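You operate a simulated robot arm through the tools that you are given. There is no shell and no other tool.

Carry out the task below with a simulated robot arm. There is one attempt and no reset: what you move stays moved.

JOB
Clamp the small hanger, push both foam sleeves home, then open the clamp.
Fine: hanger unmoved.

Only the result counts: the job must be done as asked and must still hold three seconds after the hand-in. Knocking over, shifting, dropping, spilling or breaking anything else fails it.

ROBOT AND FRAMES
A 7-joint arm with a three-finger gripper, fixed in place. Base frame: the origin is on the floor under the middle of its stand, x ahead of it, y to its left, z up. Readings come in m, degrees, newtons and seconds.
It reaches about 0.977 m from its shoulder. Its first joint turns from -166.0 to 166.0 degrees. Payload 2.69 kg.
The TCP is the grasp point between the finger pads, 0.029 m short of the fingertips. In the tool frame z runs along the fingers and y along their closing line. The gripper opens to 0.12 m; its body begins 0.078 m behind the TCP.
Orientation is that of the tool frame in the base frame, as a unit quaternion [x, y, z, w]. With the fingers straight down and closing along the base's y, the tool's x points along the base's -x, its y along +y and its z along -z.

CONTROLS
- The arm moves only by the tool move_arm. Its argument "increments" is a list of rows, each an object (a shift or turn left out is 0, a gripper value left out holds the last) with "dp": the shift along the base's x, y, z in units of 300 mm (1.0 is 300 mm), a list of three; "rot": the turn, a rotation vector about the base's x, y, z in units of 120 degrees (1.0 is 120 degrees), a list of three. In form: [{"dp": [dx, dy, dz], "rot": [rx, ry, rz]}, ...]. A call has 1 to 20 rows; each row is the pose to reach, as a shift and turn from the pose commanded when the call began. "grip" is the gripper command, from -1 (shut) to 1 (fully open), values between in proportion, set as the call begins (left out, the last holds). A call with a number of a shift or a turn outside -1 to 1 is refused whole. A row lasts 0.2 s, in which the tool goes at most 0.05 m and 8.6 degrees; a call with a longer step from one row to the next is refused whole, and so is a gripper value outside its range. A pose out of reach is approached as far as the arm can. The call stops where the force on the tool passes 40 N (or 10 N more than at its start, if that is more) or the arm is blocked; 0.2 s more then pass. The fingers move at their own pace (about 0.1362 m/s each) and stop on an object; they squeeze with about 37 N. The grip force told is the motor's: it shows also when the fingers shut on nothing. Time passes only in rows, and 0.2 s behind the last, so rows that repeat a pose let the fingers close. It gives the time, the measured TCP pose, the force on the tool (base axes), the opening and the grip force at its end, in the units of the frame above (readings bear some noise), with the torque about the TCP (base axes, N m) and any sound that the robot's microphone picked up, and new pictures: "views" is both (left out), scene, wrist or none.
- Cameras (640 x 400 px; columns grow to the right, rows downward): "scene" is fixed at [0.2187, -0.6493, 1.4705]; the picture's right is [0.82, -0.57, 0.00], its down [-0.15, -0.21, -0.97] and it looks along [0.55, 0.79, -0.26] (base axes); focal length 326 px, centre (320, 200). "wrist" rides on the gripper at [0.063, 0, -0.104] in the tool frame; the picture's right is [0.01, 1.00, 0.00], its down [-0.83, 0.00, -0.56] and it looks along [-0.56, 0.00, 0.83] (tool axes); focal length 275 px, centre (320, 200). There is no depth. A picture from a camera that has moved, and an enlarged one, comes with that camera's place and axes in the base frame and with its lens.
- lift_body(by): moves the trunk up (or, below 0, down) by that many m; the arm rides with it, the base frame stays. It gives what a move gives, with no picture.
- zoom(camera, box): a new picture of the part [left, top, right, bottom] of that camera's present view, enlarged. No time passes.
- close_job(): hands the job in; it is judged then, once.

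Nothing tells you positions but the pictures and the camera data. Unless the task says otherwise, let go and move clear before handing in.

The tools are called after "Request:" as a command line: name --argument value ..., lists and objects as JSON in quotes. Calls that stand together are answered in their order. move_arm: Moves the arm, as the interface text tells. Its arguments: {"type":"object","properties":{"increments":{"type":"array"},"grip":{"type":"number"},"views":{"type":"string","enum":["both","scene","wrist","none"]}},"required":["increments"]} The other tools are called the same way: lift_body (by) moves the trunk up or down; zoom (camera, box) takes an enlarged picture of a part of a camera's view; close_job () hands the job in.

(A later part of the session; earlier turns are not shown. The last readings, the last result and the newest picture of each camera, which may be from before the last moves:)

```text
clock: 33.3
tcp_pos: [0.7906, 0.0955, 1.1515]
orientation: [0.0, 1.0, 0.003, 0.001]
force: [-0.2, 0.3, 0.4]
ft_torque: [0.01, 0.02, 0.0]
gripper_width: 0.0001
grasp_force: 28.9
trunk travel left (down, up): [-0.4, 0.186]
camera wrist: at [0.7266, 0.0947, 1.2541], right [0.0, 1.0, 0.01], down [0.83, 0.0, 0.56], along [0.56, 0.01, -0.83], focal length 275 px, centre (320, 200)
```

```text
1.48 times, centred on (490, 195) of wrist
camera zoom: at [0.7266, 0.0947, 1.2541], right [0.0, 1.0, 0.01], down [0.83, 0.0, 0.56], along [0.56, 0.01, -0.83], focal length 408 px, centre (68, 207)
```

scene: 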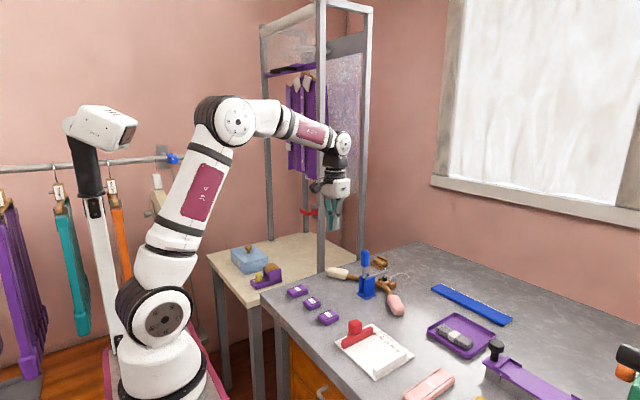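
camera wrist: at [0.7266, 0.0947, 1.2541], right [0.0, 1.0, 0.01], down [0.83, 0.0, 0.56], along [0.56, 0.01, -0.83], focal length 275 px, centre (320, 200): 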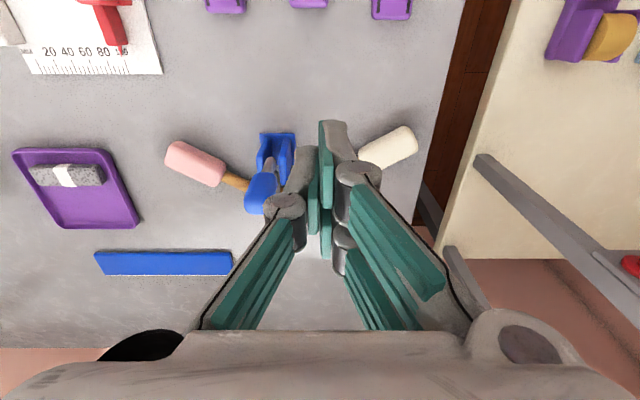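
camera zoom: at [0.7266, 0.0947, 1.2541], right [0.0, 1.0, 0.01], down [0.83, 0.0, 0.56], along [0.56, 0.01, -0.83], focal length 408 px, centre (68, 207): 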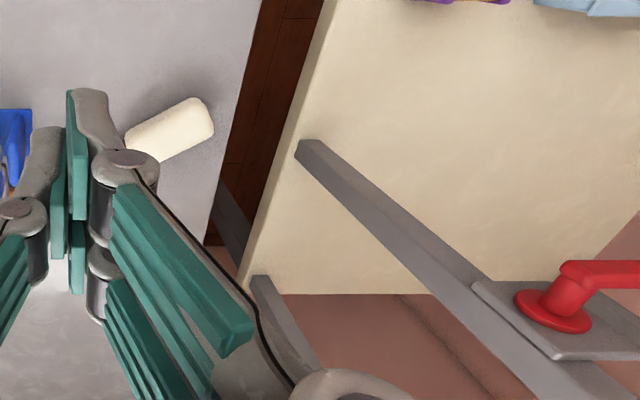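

From here the post base is clearly at about (0.95, 0.40), the bench edge at y ≈ 0.255, and the cream outer end at about (0.861, 0.221), so there's room. I'll move outboard of the cream sleeve while yawing to +30° so the single finger faces along that arm.

Request:
move_arm --increments '[{"dp": [0.03, 0.12, 0], "rot": [0, 0, 0.05]}, {"dp": [0.07, 0.25, 0], "rot": [0, 0, 0.1]}, {"dp": [0.11, 0.38, 0], "rot": [0, 0, 0.15]}, {"dp": [0.14, 0.48, 0], "rot": [0, 0, 0.2]}, {"dp": [0.155, 0.557, 0], "rot": [0, 0, 0.25]}, {"dp": [0.155, 0.557, 0], "rot": [0, 0, 0.25]}]' --grip -1

Request:
zoom --camera "wrist" --box '[100, 40, 440, 240]'

Request:
zoom --camera "scene" --box '[290, 150, 420, 300]'

```text
clock: 34.7
tcp_pos: [0.836, 0.2623, 1.1507]
orientation: [-0.259, 0.966, 0.003, 0.001]
force: [0.3, -0.4, 0.4]
ft_torque: [0.04, 0.0, 0.03]
gripper_width: 0.0001
grasp_force: 28.6
trunk travel left (down, up): [-0.4, 0.186]
camera wrist: at [0.7819, 0.2304, 1.2535], right [-0.5, 0.86, 0.01], down [0.72, 0.42, 0.56], along [0.48, 0.29, -0.83], focal length 275 px, centre (320, 200)
```

scene: 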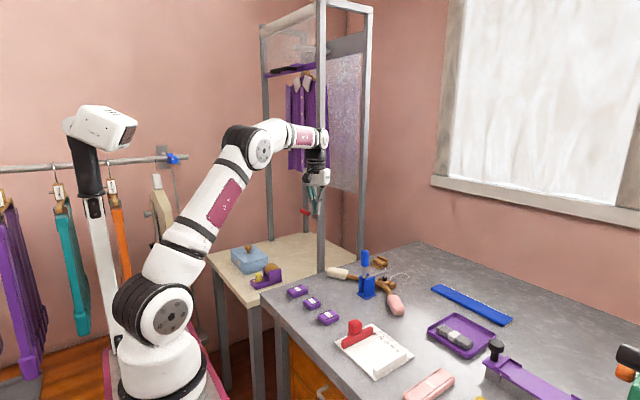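
wrist: 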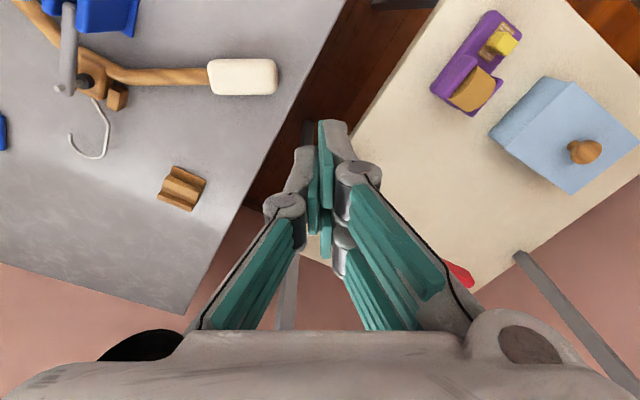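

```text
1.88 times, centred on (270, 140) of wrist
camera zoom: at [0.7819, 0.2304, 1.2535], right [-0.5, 0.86, 0.01], down [0.72, 0.42, 0.56], along [0.48, 0.29, -0.83], focal length 518 px, centre (414, 313)
```

zoom: 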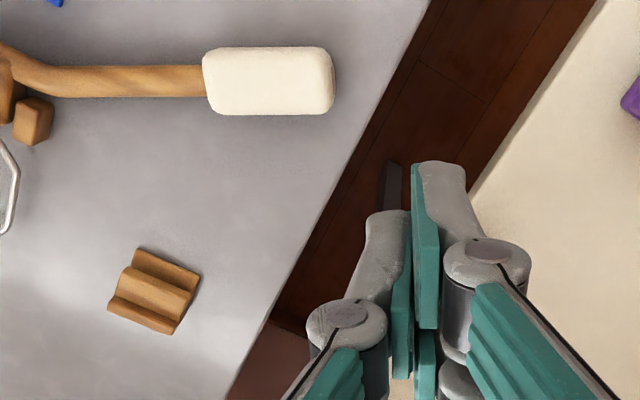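

```text
2.67 times, centred on (355, 225) of scene
camera zoom: at [0.2187, -0.6493, 1.4705], right [0.82, -0.57, 0.0], down [-0.15, -0.21, -0.97], along [0.55, 0.79, -0.26], focal length 870 px, centre (227, 133)
```

zoom: 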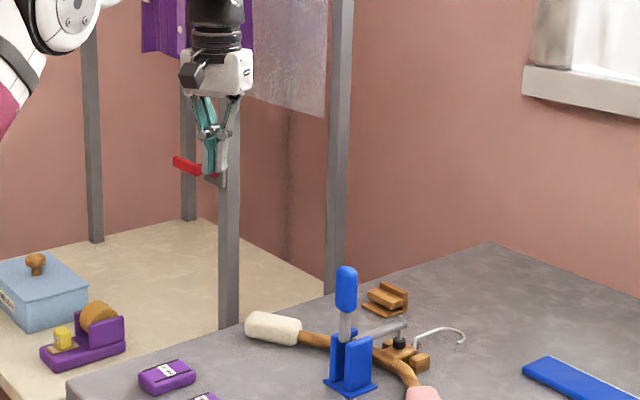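

The cream sleeve's axis is now lined up with the closing line, about 4 mm off centre, and the post and bench edge are clear of the gripper. I'll trim the offset and descend behind its outer end.

Request:
move_arm --increments '[{"dp": [-0.01, -0.006, -0.15]}, {"dp": [-0.01, -0.006, -0.3]}, {"dp": [-0.01, -0.006, -0.45]}, {"dp": [-0.01, -0.006, -0.6]}, {"dp": [-0.01, -0.006, -0.69]}, {"dp": [-0.01, -0.006, -0.69]}]' --grip -1

Request:
zoom --camera "wrist" --box '[0, 60, 360, 260]'

Request:
zoom --camera "scene" --box '[290, 200, 420, 310]'

```text
clock: 36.1
tcp_pos: [0.8333, 0.2583, 0.943]
orientation: [-0.259, 0.966, 0.003, 0.001]
force: [-0.1, -0.7, 0.3]
ft_torque: [-0.02, -0.03, -0.02]
gripper_width: 0.0
grasp_force: 29.0
trunk travel left (down, up): [-0.4, 0.186]
camera wrist: at [0.778, 0.2274, 1.0464], right [-0.5, 0.86, 0.01], down [0.72, 0.41, 0.56], along [0.48, 0.28, -0.83], focal length 275 px, centre (320, 200)
```

scene: 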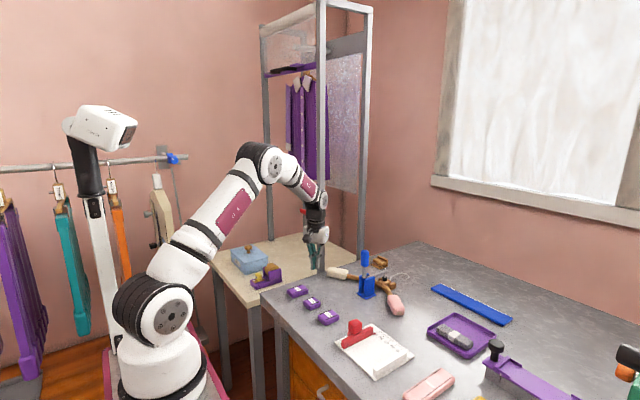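
wrist: 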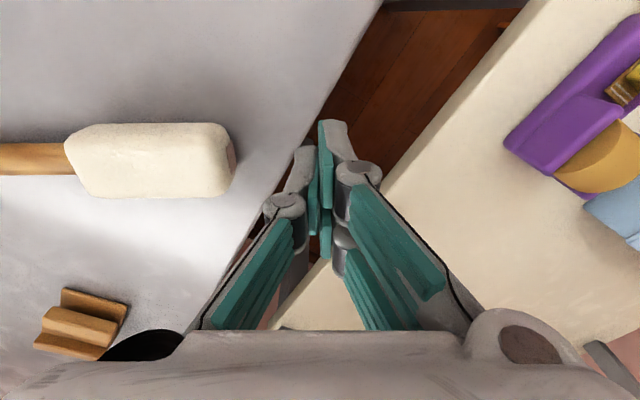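

```text
1.78 times, centred on (180, 160) of wrist
camera zoom: at [0.778, 0.2274, 1.0464], right [-0.5, 0.86, 0.01], down [0.72, 0.41, 0.56], along [0.48, 0.28, -0.83], focal length 489 px, centre (569, 271)
```

zoom: 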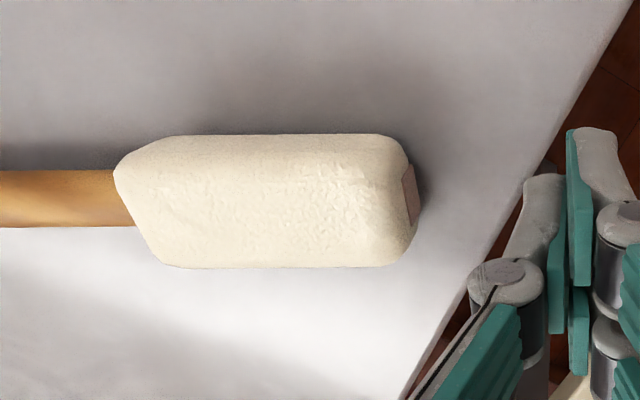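

```text
3.64 times, centred on (355, 255) of scene
camera zoom: at [0.2187, -0.6493, 1.4705], right [0.82, -0.57, 0.0], down [-0.15, -0.21, -0.97], along [0.55, 0.79, -0.26], focal length 1186 px, centre (193, 0)
```

zoom: 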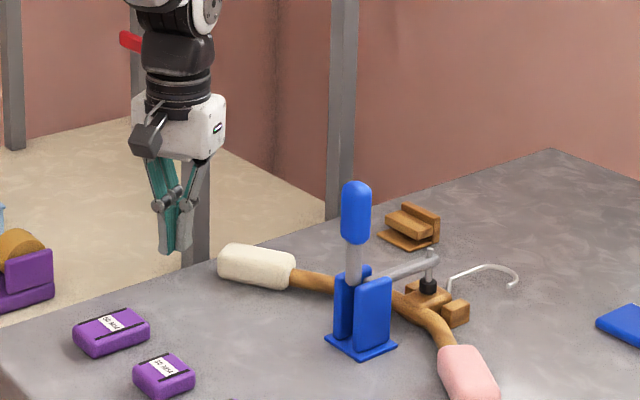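

The single finger is centred on the cream sleeve's end within about 1.5 mm, with roughly 25 mm to go. I'll advance along the arm toward contact.

Request:
move_arm --increments '[{"dp": [0.0133, -0.0231, 0]}, {"dp": [0.0267, -0.0462, 0]}, {"dp": [0.0317, -0.0549, 0]}, {"dp": [0.035, -0.0606, 0]}, {"dp": [0.0383, -0.0664, 0]}]' --views "wrist"

Request:
zoom --camera "wrist" --box '[0, 60, 360, 260]'

```text
clock: 37.3
tcp_pos: [0.8462, 0.2407, 0.9436]
orientation: [-0.258, 0.966, 0.003, 0.001]
force: [0.4, -0.4, 0.7]
ft_torque: [-0.04, 0.01, -0.01]
gripper_width: 0.0003
grasp_force: 28.7
trunk travel left (down, up): [-0.4, 0.186]
camera wrist: at [0.7905, 0.2082, 1.0473], right [-0.5, 0.86, 0.01], down [0.72, 0.41, 0.56], along [0.48, 0.28, -0.83], focal length 275 px, centre (320, 200)
```

wrist: 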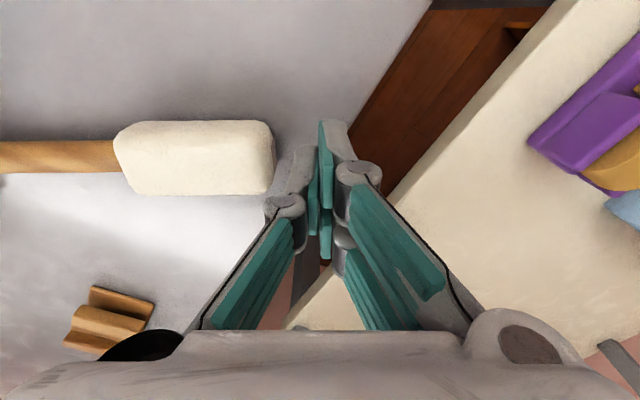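

```text
1.78 times, centred on (180, 160) of wrist
camera zoom: at [0.7905, 0.2082, 1.0473], right [-0.5, 0.86, 0.01], down [0.72, 0.41, 0.56], along [0.48, 0.28, -0.83], focal length 489 px, centre (569, 271)
```

zoom: 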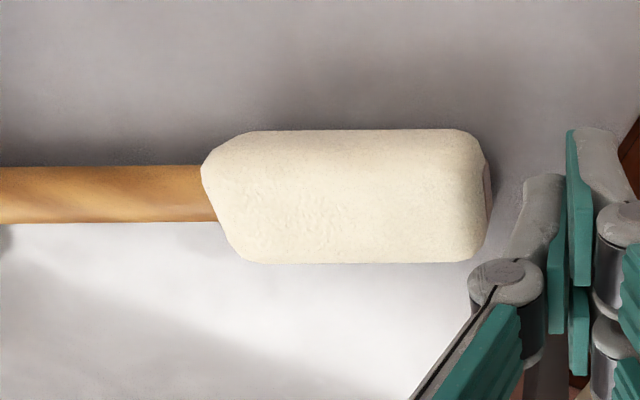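

About 8 mm of gap remains and the alignment is still good. I'll step in to contact with a tiny lateral trim.

Request:
move_arm --increments '[{"dp": [0.004, -0.0165, 0]}, {"dp": [0.0075, -0.0225, 0]}, {"dp": [0.01, -0.0268, 0]}, {"dp": [0.0125, -0.0312, 0]}, {"dp": [0.015, -0.0355, 0]}]' --views "wrist"

Request:
zoom --camera "wrist" --box '[0, 60, 360, 260]'

```text
clock: 38.5
tcp_pos: [0.8496, 0.231, 0.9431]
orientation: [-0.259, 0.966, 0.003, 0.0]
force: [0.0, -0.3, 0.0]
ft_torque: [0.0, -0.03, 0.02]
gripper_width: 0.0
grasp_force: 28.7
trunk travel left (down, up): [-0.4, 0.186]
camera wrist: at [0.7949, 0.1976, 1.047], right [-0.5, 0.86, 0.01], down [0.72, 0.41, 0.56], along [0.48, 0.28, -0.83], focal length 275 px, centre (320, 200)
```

wrist: 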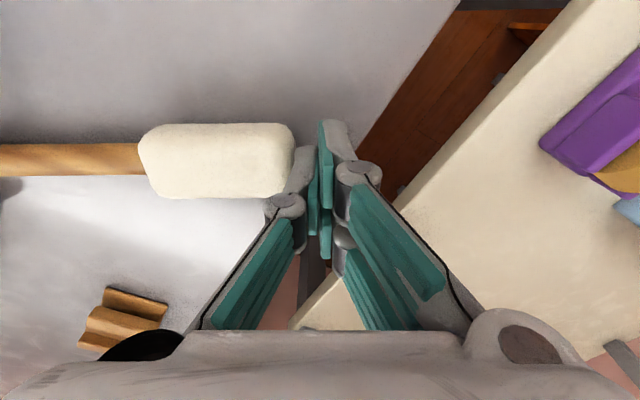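

```text
1.78 times, centred on (180, 160) of wrist
camera zoom: at [0.7949, 0.1976, 1.047], right [-0.5, 0.86, 0.01], down [0.72, 0.41, 0.56], along [0.48, 0.28, -0.83], focal length 489 px, centre (569, 271)
```

zoom: 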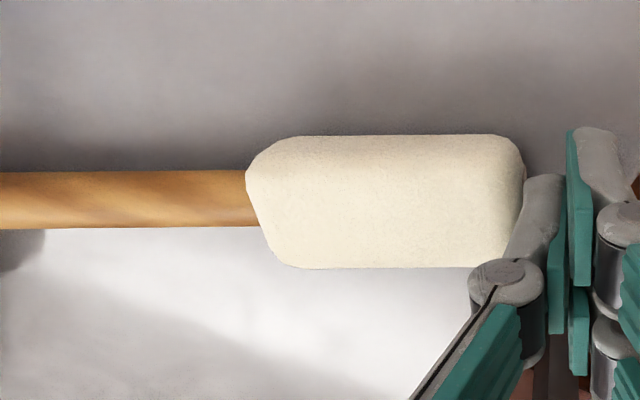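

The finger is now right at the cream sleeve's end. I'll continue in 1.5 mm steps and watch for it to start sliding.

Request:
move_arm --increments '[{"dp": [0.0025, -0.0043, 0]}, {"dp": [0.005, -0.0087, 0]}, {"dp": [0.0075, -0.013, 0]}, {"dp": [0.01, -0.0173, 0]}]' --views "wrist"

Request:
zoom --camera "wrist" --box '[0, 60, 360, 260]'

```text
clock: 39.5
tcp_pos: [0.8525, 0.2235, 0.9437]
orientation: [-0.258, 0.966, 0.003, 0.002]
force: [0.4, 0.2, -1.6]
ft_torque: [0.04, 0.01, -0.03]
gripper_width: 0.0
grasp_force: 28.3
trunk travel left (down, up): [-0.4, 0.186]
camera wrist: at [0.7977, 0.1924, 1.0471], right [-0.5, 0.86, 0.01], down [0.72, 0.41, 0.56], along [0.48, 0.28, -0.83], focal length 275 px, centre (320, 200)
```

wrist: 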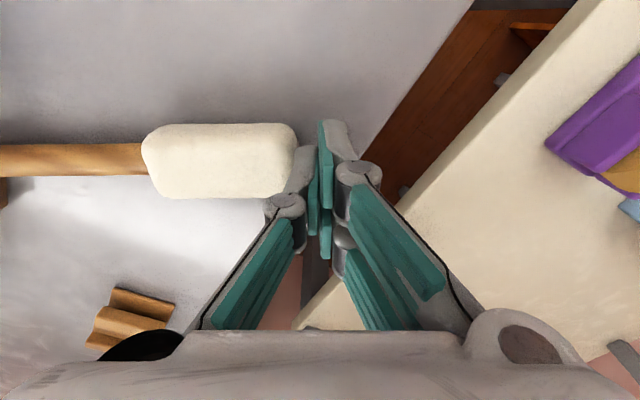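

```text
1.78 times, centred on (180, 160) of wrist
camera zoom: at [0.7977, 0.1924, 1.0471], right [-0.5, 0.86, 0.01], down [0.72, 0.41, 0.56], along [0.48, 0.28, -0.83], focal length 489 px, centre (569, 271)
```

zoom: 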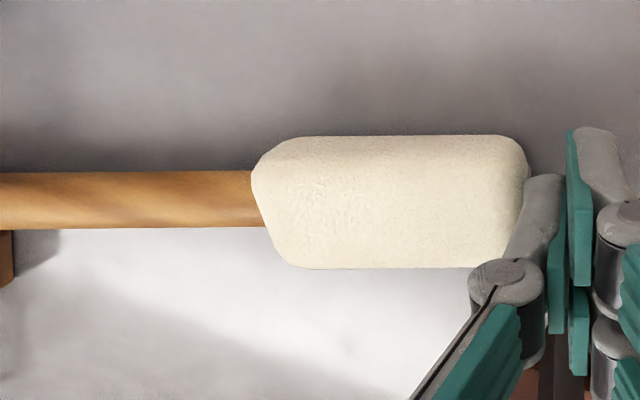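

The cream sleeve is now sliding with the finger. By comparison with the pink side it has about 30 mm to go, so I'll continue in small steps.

Request:
move_arm --increments '[{"dp": [0.0025, -0.0043, 0]}, {"dp": [0.005, -0.0087, 0]}, {"dp": [0.0075, -0.013, 0]}, {"dp": [0.01, -0.0173, 0]}, {"dp": [0.0125, -0.0217, 0]}, {"dp": [0.015, -0.026, 0]}, {"dp": [0.0175, -0.0303, 0]}]' --views "wrist"

Request:
zoom --camera "wrist" --box '[0, 60, 360, 260]'

Request:
zoom --camera "scene" --box '[320, 230, 420, 310]'

```text
clock: 41.1
tcp_pos: [0.8574, 0.2153, 0.9432]
orientation: [-0.259, 0.966, 0.002, 0.002]
force: [-0.2, -0.1, 0.4]
ft_torque: [0.04, -0.04, -0.01]
gripper_width: 0.0
grasp_force: 27.8
trunk travel left (down, up): [-0.4, 0.186]
camera wrist: at [0.8028, 0.1831, 1.0471], right [-0.5, 0.86, 0.01], down [0.72, 0.41, 0.56], along [0.48, 0.28, -0.83], focal length 275 px, centre (320, 200)
```

wrist: 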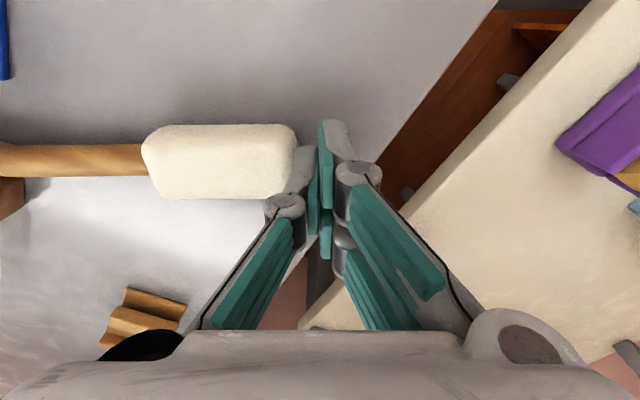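

```text
1.78 times, centred on (180, 160) of wrist
camera zoom: at [0.8028, 0.1831, 1.0471], right [-0.5, 0.86, 0.01], down [0.72, 0.41, 0.56], along [0.48, 0.28, -0.83], focal length 489 px, centre (569, 271)
```

zoom: 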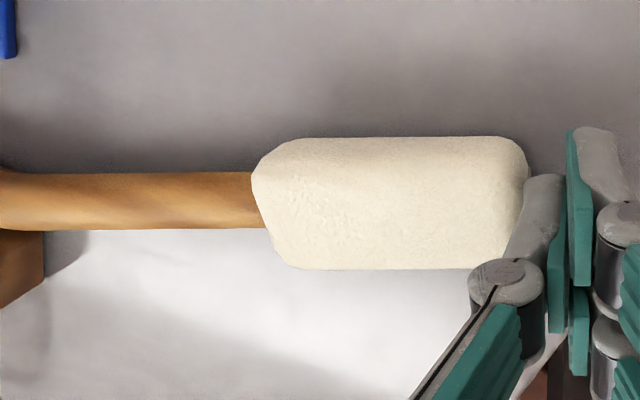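

```text
5.00 times, centred on (370, 270) of scene
camera zoom: at [0.2187, -0.6493, 1.4705], right [0.82, -0.57, 0.0], down [-0.15, -0.21, -0.97], along [0.55, 0.79, -0.26], focal length 1631 px, centre (70, -150)
```

zoom: 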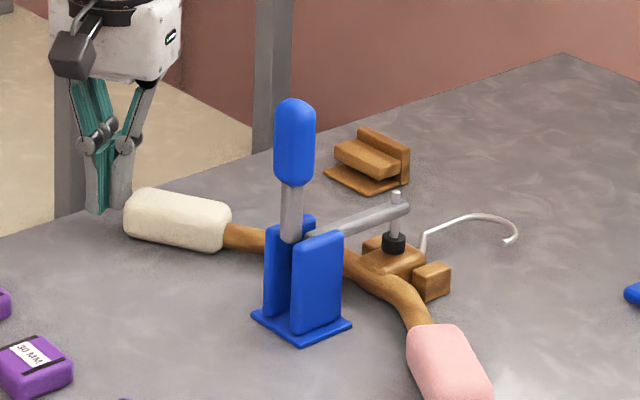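

Sliding smoothly, and the hanger and clamp are undisturbed. Continuing.

Request:
move_arm --increments '[{"dp": [0.0025, -0.0043, 0]}, {"dp": [0.005, -0.0087, 0]}, {"dp": [0.0075, -0.013, 0]}, {"dp": [0.01, -0.0173, 0]}, {"dp": [0.0125, -0.0217, 0]}, {"dp": [0.015, -0.026, 0]}, {"dp": [0.0175, -0.0303, 0]}]' --views "wrist"

Request:
zoom --camera "wrist" --box '[0, 60, 360, 260]'

```text
clock: 42.7
tcp_pos: [0.8638, 0.2063, 0.944]
orientation: [-0.257, 0.966, 0.003, 0.0]
force: [-0.6, 0.5, -0.1]
ft_torque: [0.0, 0.01, 0.0]
gripper_width: 0.0
grasp_force: 28.8
trunk travel left (down, up): [-0.4, 0.186]
camera wrist: at [0.8083, 0.1745, 1.047], right [-0.5, 0.86, 0.01], down [0.72, 0.41, 0.56], along [0.48, 0.28, -0.83], focal length 275 px, centre (320, 200)
```

wrist: 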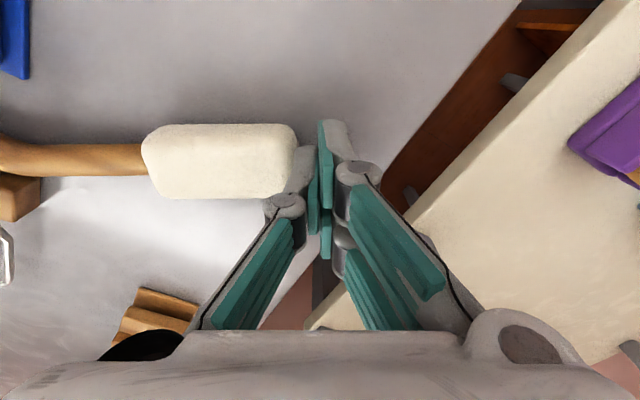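

```text
1.78 times, centred on (180, 160) of wrist
camera zoom: at [0.8083, 0.1745, 1.047], right [-0.5, 0.86, 0.01], down [0.72, 0.41, 0.56], along [0.48, 0.28, -0.83], focal length 489 px, centre (569, 271)
```

zoom: 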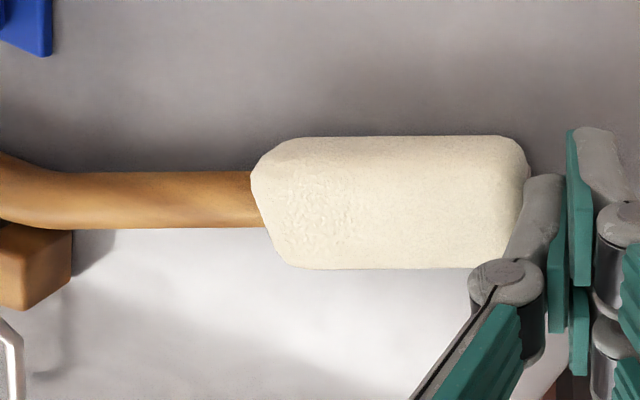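

About 15 mm remain by my estimate. Continuing in small steps.

Request:
move_arm --increments '[{"dp": [0.0025, -0.0043, 0]}, {"dp": [0.005, -0.0087, 0]}, {"dp": [0.0075, -0.013, 0]}, {"dp": [0.01, -0.0173, 0]}, {"dp": [0.0125, -0.0217, 0]}, {"dp": [0.015, -0.026, 0]}]' --views "wrist"

Request:
zoom --camera "wrist" --box '[0, 60, 360, 260]'

```text
clock: 44.1
tcp_pos: [0.8681, 0.199, 0.944]
orientation: [-0.258, 0.966, 0.003, 0.001]
force: [-0.4, 0.4, 0.5]
ft_torque: [-0.02, 0.01, -0.02]
gripper_width: 0.0
grasp_force: 28.8
trunk travel left (down, up): [-0.4, 0.186]
camera wrist: at [0.8134, 0.1664, 1.0474], right [-0.5, 0.86, 0.01], down [0.72, 0.41, 0.56], along [0.48, 0.28, -0.83], focal length 275 px, centre (320, 200)
```

wrist: 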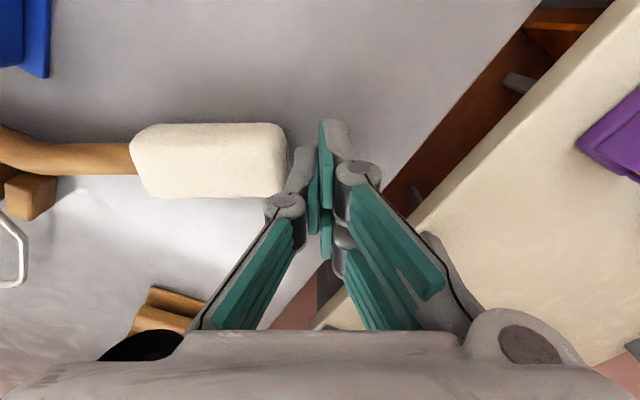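

```text
1.78 times, centred on (180, 160) of wrist
camera zoom: at [0.8134, 0.1664, 1.0474], right [-0.5, 0.86, 0.01], down [0.72, 0.41, 0.56], along [0.48, 0.28, -0.83], focal length 489 px, centre (569, 271)
```

zoom: 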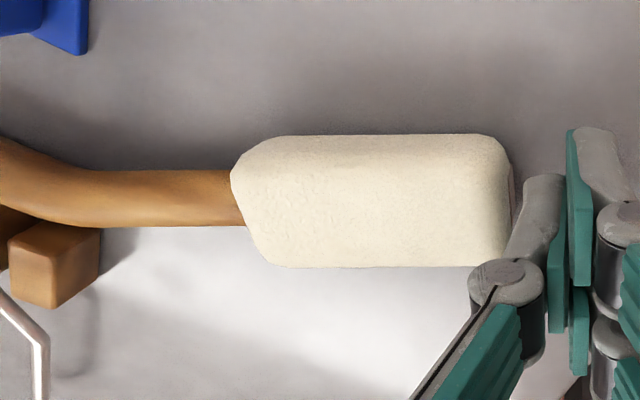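

The cream sleeve also jumped ahead of the finger, about 6 mm, and now sits at the same spacing from its block as the pink one. I'll close the gap gently and feel for the firm stop.

Request:
move_arm --increments '[{"dp": [0.0017, -0.0029, 0]}, {"dp": [0.0033, -0.0058, 0]}, {"dp": [0.005, -0.0087, 0]}, {"dp": [0.0067, -0.0115, 0]}, {"dp": [0.0083, -0.0144, 0]}]' --views "wrist"

Request:
zoom --camera "wrist" --box '[0, 60, 360, 260]'

```text
clock: 45.3
tcp_pos: [0.87, 0.1945, 0.9443]
orientation: [-0.259, 0.966, 0.003, 0.001]
force: [0.1, -0.3, 0.6]
ft_torque: [0.02, -0.04, 0.0]
gripper_width: 0.0003
grasp_force: 29.2
trunk travel left (down, up): [-0.4, 0.186]
camera wrist: at [0.8155, 0.162, 1.0472], right [-0.5, 0.86, 0.01], down [0.72, 0.41, 0.56], along [0.48, 0.28, -0.83], focal length 275 px, centre (320, 200)
```

wrist: 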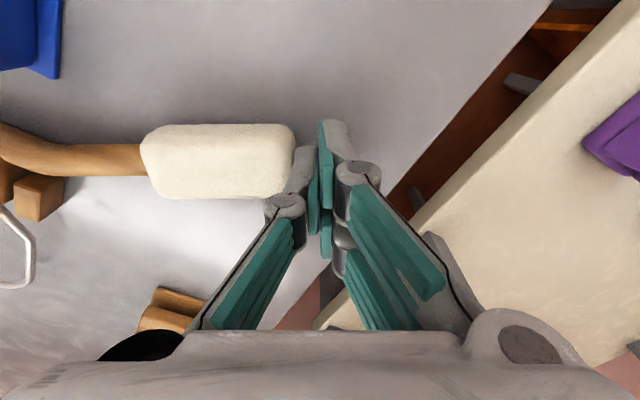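

```text
1.78 times, centred on (180, 160) of wrist
camera zoom: at [0.8155, 0.162, 1.0472], right [-0.5, 0.86, 0.01], down [0.72, 0.41, 0.56], along [0.48, 0.28, -0.83], focal length 489 px, centre (569, 271)
```

zoom: 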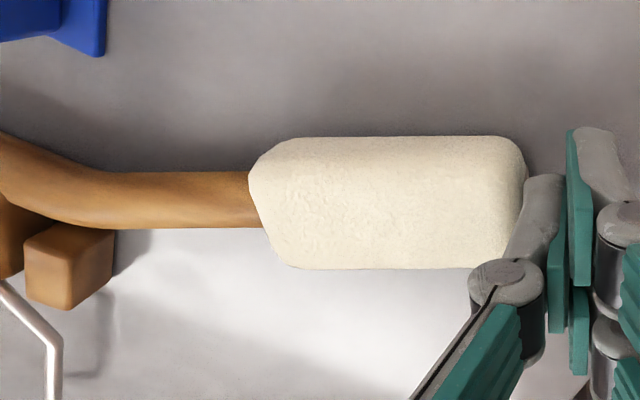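

The finger is about 1 mm from touching the sleeve again. I'll take three more 1 mm steps to check for the stop.

Request:
move_arm --increments '[{"dp": [0.0017, -0.0029, 0]}, {"dp": [0.0033, -0.0058, 0]}]' --views "none"

Request:
move_arm --increments '[{"dp": [0.0017, -0.0029, 0]}]' --views "wrist"

Request:
zoom --camera "wrist" --box '[0, 60, 360, 260]'

```text
clock: 45.9
tcp_pos: [0.8722, 0.1941, 0.943]
orientation: [-0.259, 0.966, 0.003, 0.001]
force: [-0.3, 1.5, 0.1]
ft_torque: [0.02, 0.04, 0.06]
gripper_width: 0.0
grasp_force: 28.7
trunk travel left (down, up): [-0.4, 0.186]
```

```text
clock: 46.3
tcp_pos: [0.8717, 0.1932, 0.9449]
orientation: [-0.259, 0.966, 0.003, 0.0]
force: [-2.3, 3.6, 0.0]
ft_torque: [0.05, 0.05, 0.01]
gripper_width: 0.0001
grasp_force: 28.7
trunk travel left (down, up): [-0.4, 0.186]
camera wrist: at [0.8165, 0.1602, 1.0473], right [-0.5, 0.86, 0.01], down [0.72, 0.41, 0.56], along [0.48, 0.29, -0.83], focal length 275 px, centre (320, 200)
```

wrist: 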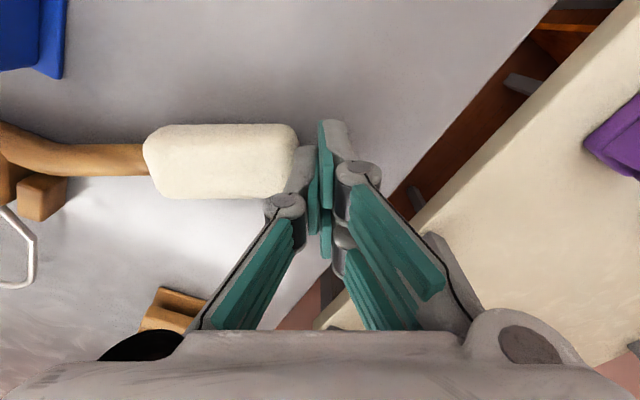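

```text
1.78 times, centred on (180, 160) of wrist
camera zoom: at [0.8165, 0.1602, 1.0473], right [-0.5, 0.86, 0.01], down [0.72, 0.41, 0.56], along [0.48, 0.29, -0.83], focal length 489 px, centre (569, 271)
```

zoom: 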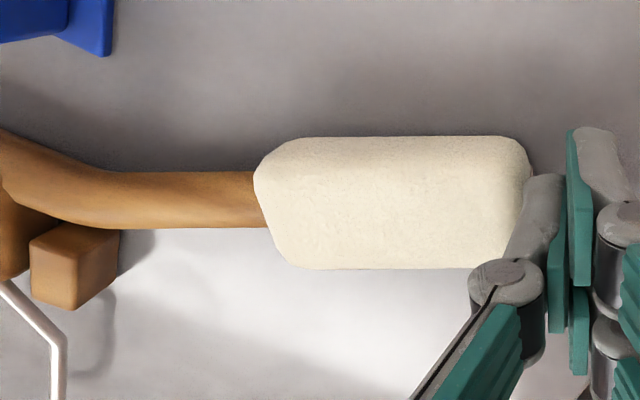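

Resistance is building (about 4 N). One more millimetre for confirmation.

Request:
move_arm --increments '[{"dp": [0.0017, -0.0029, 0]}]' --views "wrist"

Request:
zoom --camera "wrist" --box '[0, 60, 360, 260]'

Request:
zoom --camera "scene" --box '[340, 240, 430, 330]'

```text
clock: 46.7
tcp_pos: [0.8725, 0.1919, 0.9449]
orientation: [-0.259, 0.966, 0.004, 0.002]
force: [-4.5, 7.3, -0.5]
ft_torque: [0.14, 0.04, 0.07]
gripper_width: 0.0
grasp_force: 28.3
trunk travel left (down, up): [-0.4, 0.186]
camera wrist: at [0.8168, 0.1596, 1.0474], right [-0.5, 0.86, 0.01], down [0.72, 0.42, 0.56], along [0.48, 0.29, -0.83], focal length 275 px, centre (320, 200)
```

wrist: 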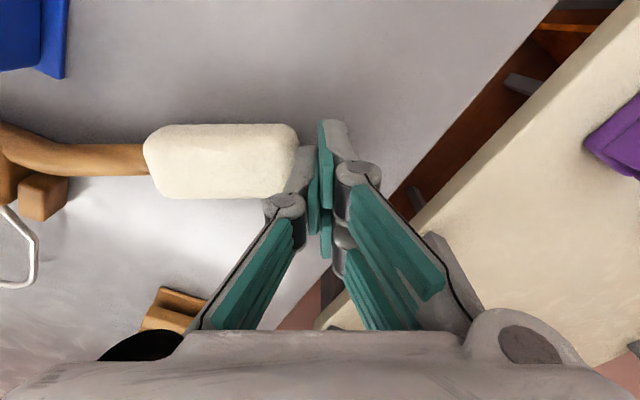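

```text
1.78 times, centred on (180, 160) of wrist
camera zoom: at [0.8168, 0.1596, 1.0474], right [-0.5, 0.86, 0.01], down [0.72, 0.42, 0.56], along [0.48, 0.29, -0.83], focal length 489 px, centre (569, 271)
```

zoom: 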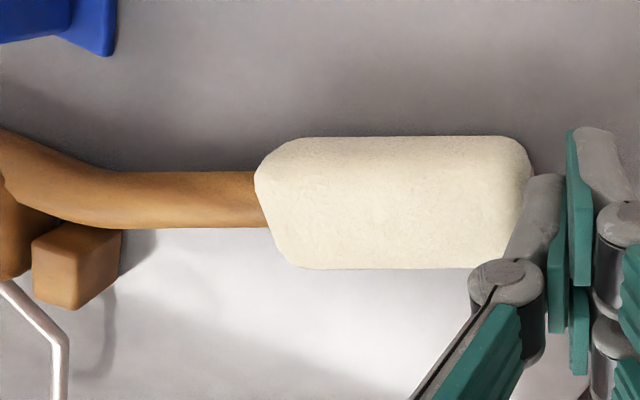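

```text
4.44 times, centred on (385, 285) of scene
camera zoom: at [0.2187, -0.6493, 1.4705], right [0.82, -0.57, 0.0], down [-0.15, -0.21, -0.97], along [0.55, 0.79, -0.26], focal length 1450 px, centre (31, -178)
```

zoom: 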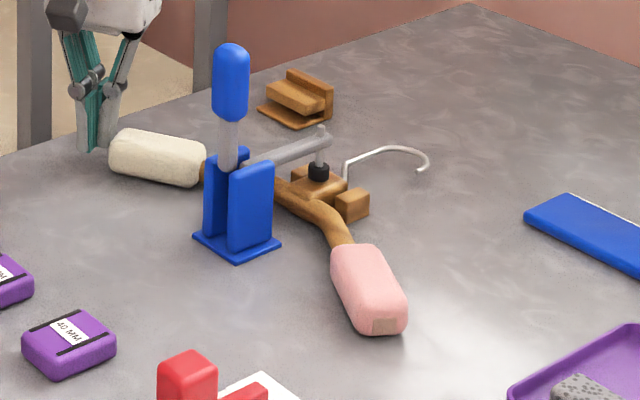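

The cream sleeve is firmly home too (about 8.6 N back along the arm), and the head, pad and blocks sit at the same pixels as before. I'll back out along the arm with fingers still closed, lift, and move over the clamp handle with yaw back to 0.

Request:
move_arm --increments '[{"dp": [-0.0167, 0.0289, 0]}, {"dp": [-0.0417, 0.0722, 0]}, {"dp": [-0.0583, 0.101, 0]}, {"dp": [-0.0583, 0.101, 0.14]}, {"dp": [-0.0583, 0.101, 0.29]}, {"dp": [-0.0583, 0.101, 0.44]}, {"dp": [-0.0583, 0.101, 0.58]}, {"dp": [-0.0583, 0.101, 0.683]}, {"dp": [-0.03, -0.04, 0.683], "rot": [0, 0, -0.05]}, {"dp": [-0.01, -0.18, 0.683], "rot": [0, 0, -0.1]}, {"dp": [0.0, -0.32, 0.683], "rot": [0, 0, -0.16]}, {"dp": [0.01, -0.44, 0.683], "rot": [0, 0, -0.21]}, {"dp": [0.015, -0.508, 0.683], "rot": [0, 0, -0.25]}, {"dp": [0.015, -0.508, 0.683], "rot": [0, 0, -0.25]}]' --grip -1

Request:
move_arm --increments '[{"dp": [0, 0, 0]}, {"dp": [0, 0, 0]}, {"dp": [0, 0, 0]}]' --grip 1

Request:
zoom --camera "wrist" --box '[160, 60, 480, 260]'

Request:
zoom --camera "scene" --box '[340, 240, 430, 330]'

```text
clock: 49.7
tcp_pos: [0.8776, 0.038, 1.1495]
orientation: [0.002, 1.0, 0.003, 0.002]
force: [0.3, -0.2, 0.3]
ft_torque: [0.01, 0.02, 0.03]
gripper_width: 0.0
grasp_force: 28.4
trunk travel left (down, up): [-0.4, 0.186]
camera wrist: at [0.8132, 0.037, 1.2525], right [0.0, 1.0, 0.01], down [0.83, 0.0, 0.56], along [0.56, 0.01, -0.83], focal length 275 px, centre (320, 200)
```

scene: 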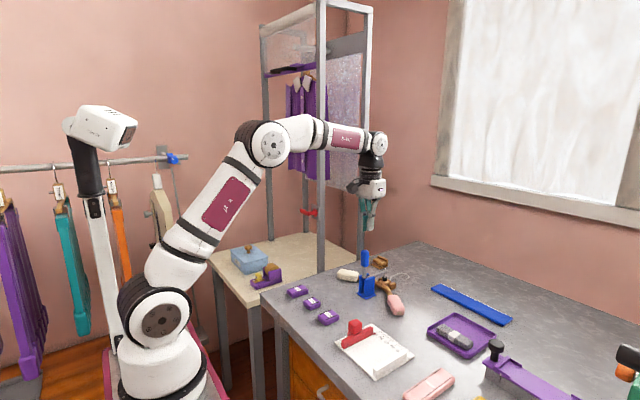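
wrist: 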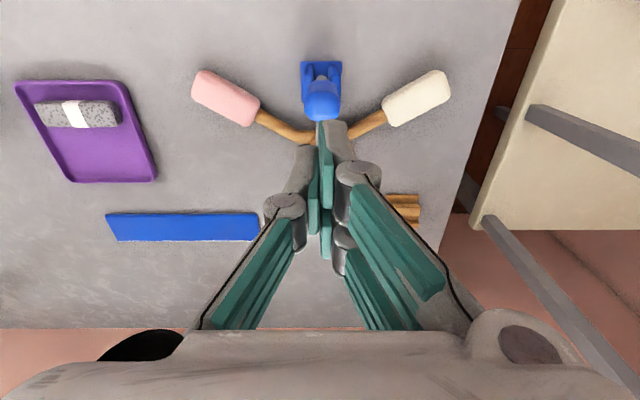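

```text
clock: 50.5
tcp_pos: [0.8776, 0.0388, 1.1486]
orientation: [0.001, 1.0, 0.002, 0.002]
force: [-0.1, 0.5, -0.7]
ft_torque: [0.01, -0.02, -0.02]
gripper_width: 0.1199
grasp_force: 0.1
trunk travel left (down, up): [-0.4, 0.186]
camera wrist: at [0.8133, 0.0373, 1.2524], right [0.0, 1.0, 0.01], down [0.83, 0.0, 0.56], along [0.56, 0.01, -0.83], focal length 275 px, centre (320, 200)
```

scene: 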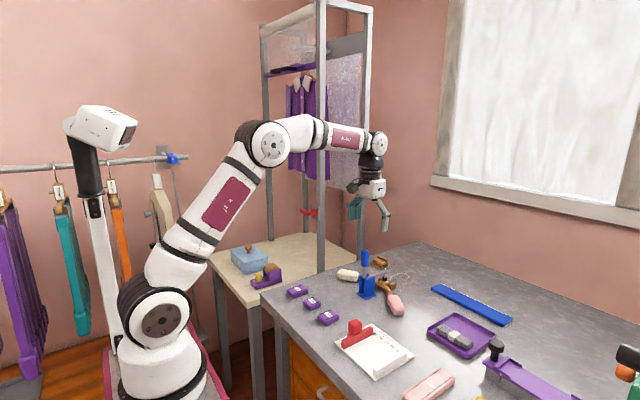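
wrist: 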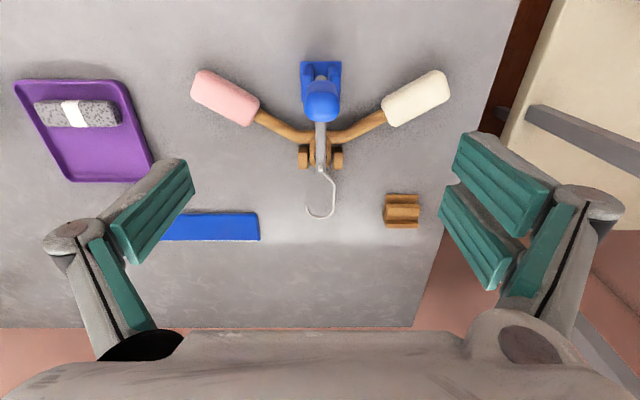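

```text
2.00 times, centred on (320, 160) of wrist
camera zoom: at [0.8133, 0.0373, 1.2524], right [0.0, 1.0, 0.01], down [0.83, 0.0, 0.56], along [0.56, 0.01, -0.83], focal length 551 px, centre (320, 280)
```

zoom: 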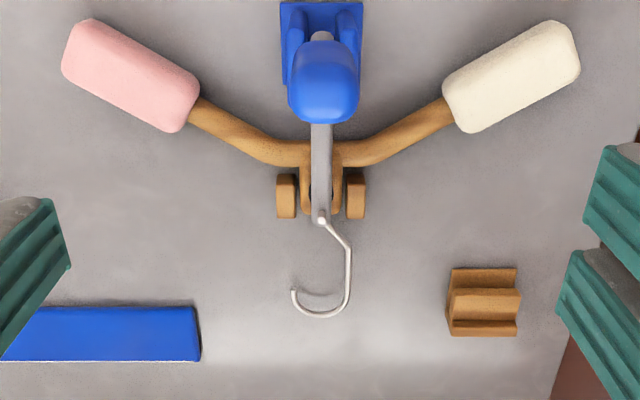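

```text
4.44 times, centred on (385, 285) of scene
camera zoom: at [0.2187, -0.6493, 1.4705], right [0.82, -0.57, 0.0], down [-0.15, -0.21, -0.97], along [0.55, 0.79, -0.26], focal length 1450 px, centre (31, -178)
```

zoom: 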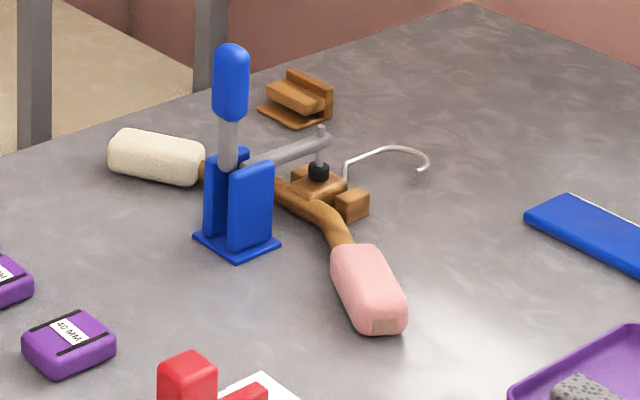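

Both sleeves now sit symmetrically on the hanger and nothing else has moved. The handle stands at about x ≈ 0.868, y ≈ 0.040, so I'll lower the open fingers around it and grasp it.

Request:
move_arm --increments '[{"dp": [-0.032, 0.004, -0.08]}, {"dp": [-0.032, 0.004, -0.2]}, {"dp": [-0.032, 0.004, -0.3]}, {"dp": [-0.032, 0.004, -0.365]}, {"dp": [-0.032, 0.004, -0.365]}]' --grip 1

Request:
zoom --camera "scene" --box '[330, 220, 420, 300]'

```text
clock: 51.7
tcp_pos: [0.8675, 0.0389, 1.0395]
orientation: [0.001, 1.0, 0.003, 0.002]
force: [0.3, 0.8, -0.1]
ft_torque: [0.01, 0.0, 0.0]
gripper_width: 0.1199
grasp_force: 0.1
trunk travel left (down, up): [-0.4, 0.186]
camera wrist: at [0.8035, 0.039, 1.1425], right [0.0, 1.0, 0.01], down [0.83, 0.0, 0.56], along [0.56, 0.01, -0.83], focal length 275 px, centre (320, 200)
```

scene: 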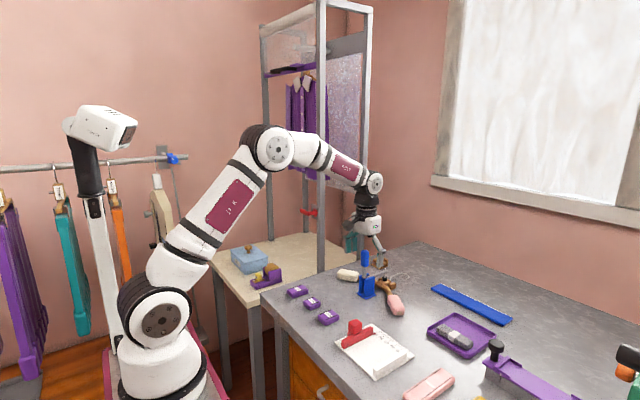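
wrist: 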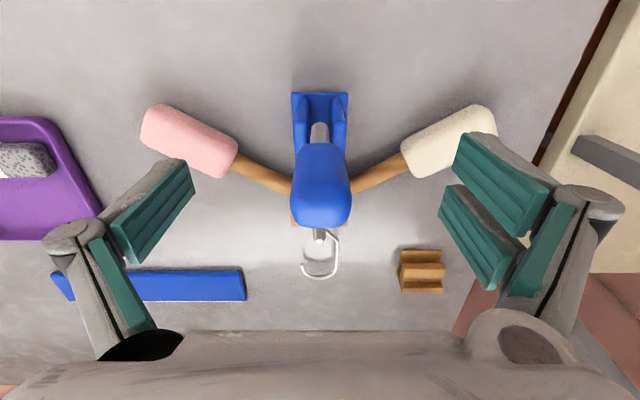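

```text
5.00 times, centred on (375, 260) of scene
camera zoom: at [0.2187, -0.6493, 1.4705], right [0.82, -0.57, 0.0], down [-0.15, -0.21, -0.97], along [0.55, 0.79, -0.26], focal length 1631 px, centre (45, -100)
```

zoom: 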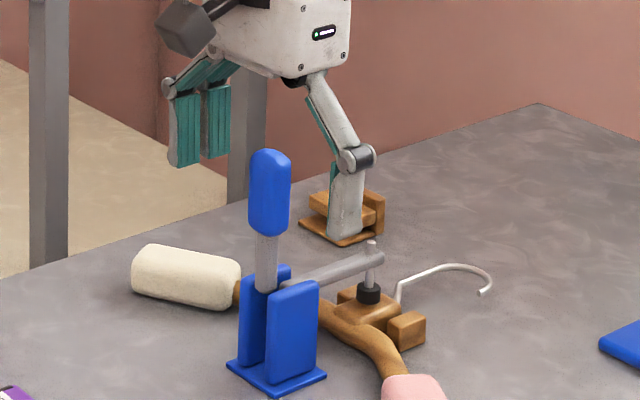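

The handle stands between the open fingers at the right height. Closing on it now.

Request:
move_arm --increments '[{"dp": [0, 0, 0]}, {"dp": [0, 0, 0]}, {"dp": [0, 0, 0]}, {"dp": [0, 0, 0]}]' --grip -1 --views "wrist"

```text
clock: 52.7
tcp_pos: [0.8675, 0.0397, 1.0397]
orientation: [0.0, 1.0, 0.002, 0.001]
force: [-0.4, 1.0, 3.6]
ft_torque: [0.07, 0.11, 0.1]
gripper_width: 0.0256
grasp_force: 44.8
trunk travel left (down, up): [-0.4, 0.186]
camera wrist: at [0.8035, 0.0392, 1.1431], right [0.0, 1.0, 0.01], down [0.83, 0.0, 0.56], along [0.56, 0.01, -0.83], focal length 275 px, centre (320, 200)
```

wrist: 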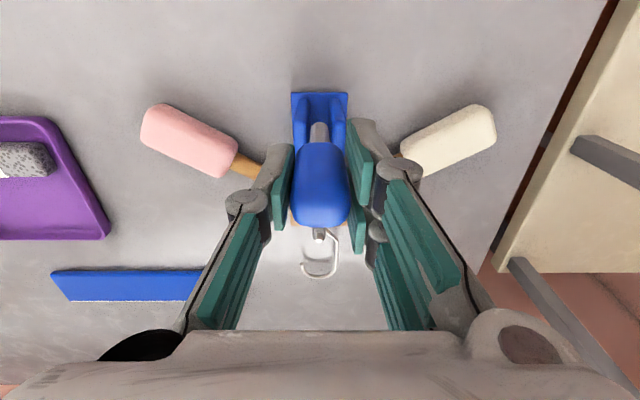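

The handle is gripped (25.6 mm). I'll now draw it back along the reverse arc toward me to lift the pad off the hanger.

Request:
move_arm --increments '[{"dp": [-0.0228, 0, -0.001]}, {"dp": [-0.0457, 0, -0.0043]}, {"dp": [-0.0695, 0, -0.01]}, {"dp": [-0.093, 0, -0.017]}]'

Request:
zoom --camera "scene" --box '[330, 220, 420, 300]'

```text
clock: 53.7
tcp_pos: [0.8398, 0.0397, 1.0355]
orientation: [0.0, 1.0, 0.002, 0.003]
force: [19.6, 1.9, 8.4]
ft_torque: [0.02, -1.7, 0.51]
gripper_width: 0.0257
grasp_force: 45.0
trunk travel left (down, up): [-0.4, 0.186]
camera wrist: at [0.7767, 0.0392, 1.1378], right [0.0, 1.0, 0.01], down [0.83, 0.0, 0.56], along [0.56, 0.01, -0.83], focal length 275 px, centre (320, 200)
```

scene: 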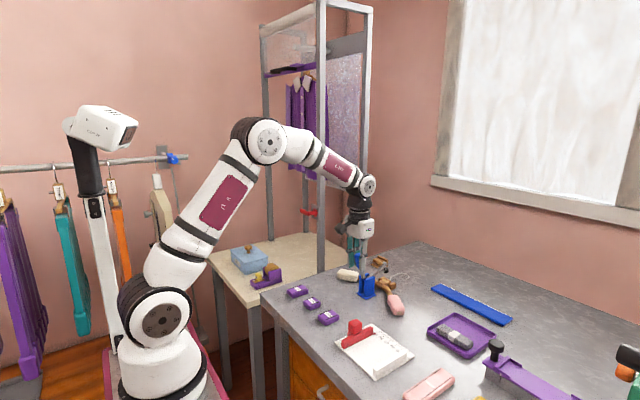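
wrist: 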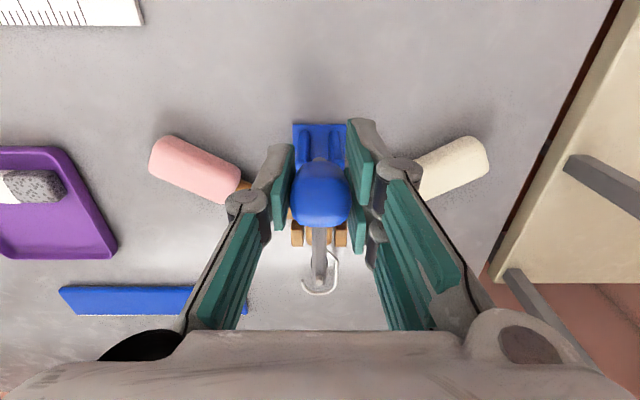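

```text
5.00 times, centred on (375, 260) of scene
camera zoom: at [0.2187, -0.6493, 1.4705], right [0.82, -0.57, 0.0], down [-0.15, -0.21, -0.97], along [0.55, 0.79, -0.26], focal length 1631 px, centre (45, -100)
```

zoom: 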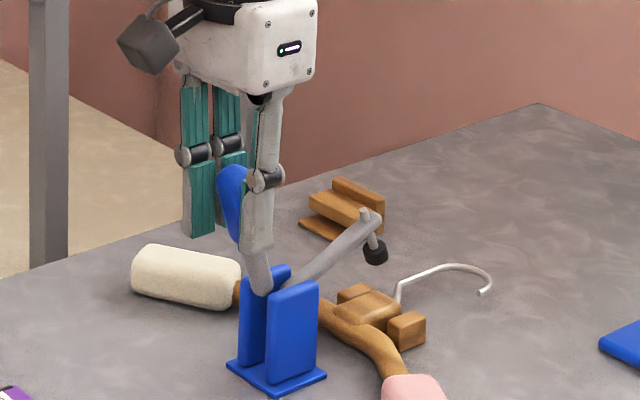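

The pad has lifted off the head and the hanger is still in place. Continuing the opening arc.

Request:
move_arm --increments '[{"dp": [-0.0227, 0, -0.0093]}, {"dp": [-0.0443, 0, -0.0207]}, {"dp": [-0.0653, 0, -0.034]}, {"dp": [-0.0847, 0, -0.049]}]' --views "wrist"

Request:
zoom --camera "scene" --box '[330, 220, 420, 300]'

```text
clock: 54.7
tcp_pos: [0.8138, 0.0387, 1.0192]
orientation: [0.0, 1.0, 0.003, 0.003]
force: [18.5, 2.9, 9.4]
ft_torque: [0.24, -1.56, 0.4]
gripper_width: 0.0256
grasp_force: 44.8
trunk travel left (down, up): [-0.4, 0.186]
camera wrist: at [0.7505, 0.0393, 1.1226], right [0.0, 1.0, 0.01], down [0.83, 0.0, 0.56], along [0.56, 0.01, -0.83], focal length 275 px, centre (320, 200)
```

wrist: 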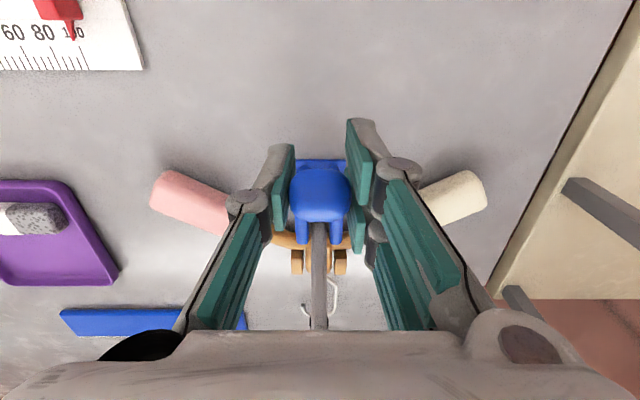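

```text
5.00 times, centred on (375, 260) of scene
camera zoom: at [0.2187, -0.6493, 1.4705], right [0.82, -0.57, 0.0], down [-0.15, -0.21, -0.97], along [0.55, 0.79, -0.26], focal length 1631 px, centre (45, -100)
```

zoom: 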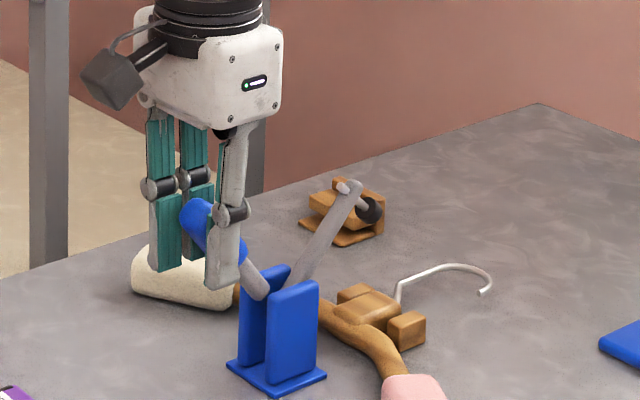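

The clamp is over halfway open. I'll continue back to about its original open angle.

Request:
move_arm --increments '[{"dp": [-0.018, 0, -0.0163]}, {"dp": [-0.0346, 0, -0.0347]}, {"dp": [-0.0496, 0, -0.054]}, {"dp": [-0.0553, 0, -0.0623]}]' --views "wrist"

Request:
zoom --camera "scene" --box '[350, 250, 398, 300]'

```text
clock: 55.7
tcp_pos: [0.7977, 0.0408, 1.0014]
orientation: [0.0, 1.0, 0.003, 0.002]
force: [15.8, 5.9, 11.9]
ft_torque: [0.35, -1.44, 0.41]
gripper_width: 0.0245
grasp_force: 44.7
trunk travel left (down, up): [-0.4, 0.186]
camera wrist: at [0.7339, 0.0394, 1.1043], right [0.0, 1.0, 0.01], down [0.83, 0.0, 0.56], along [0.56, 0.01, -0.83], focal length 275 px, centre (320, 200)
```

wrist: 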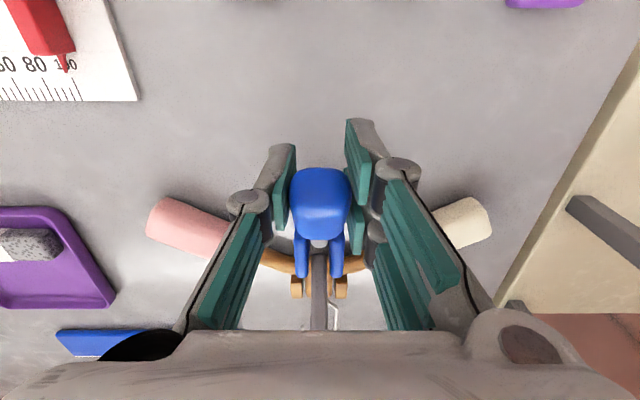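

```text
8.00 times, centred on (374, 275) of scene
camera zoom: at [0.2187, -0.6493, 1.4705], right [0.82, -0.57, 0.0], down [-0.15, -0.21, -0.97], along [0.55, 0.79, -0.26], focal length 2609 px, centre (-112, -400)
```

zoom: 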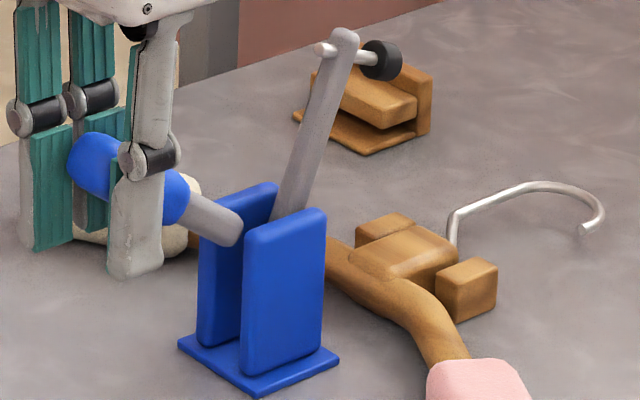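

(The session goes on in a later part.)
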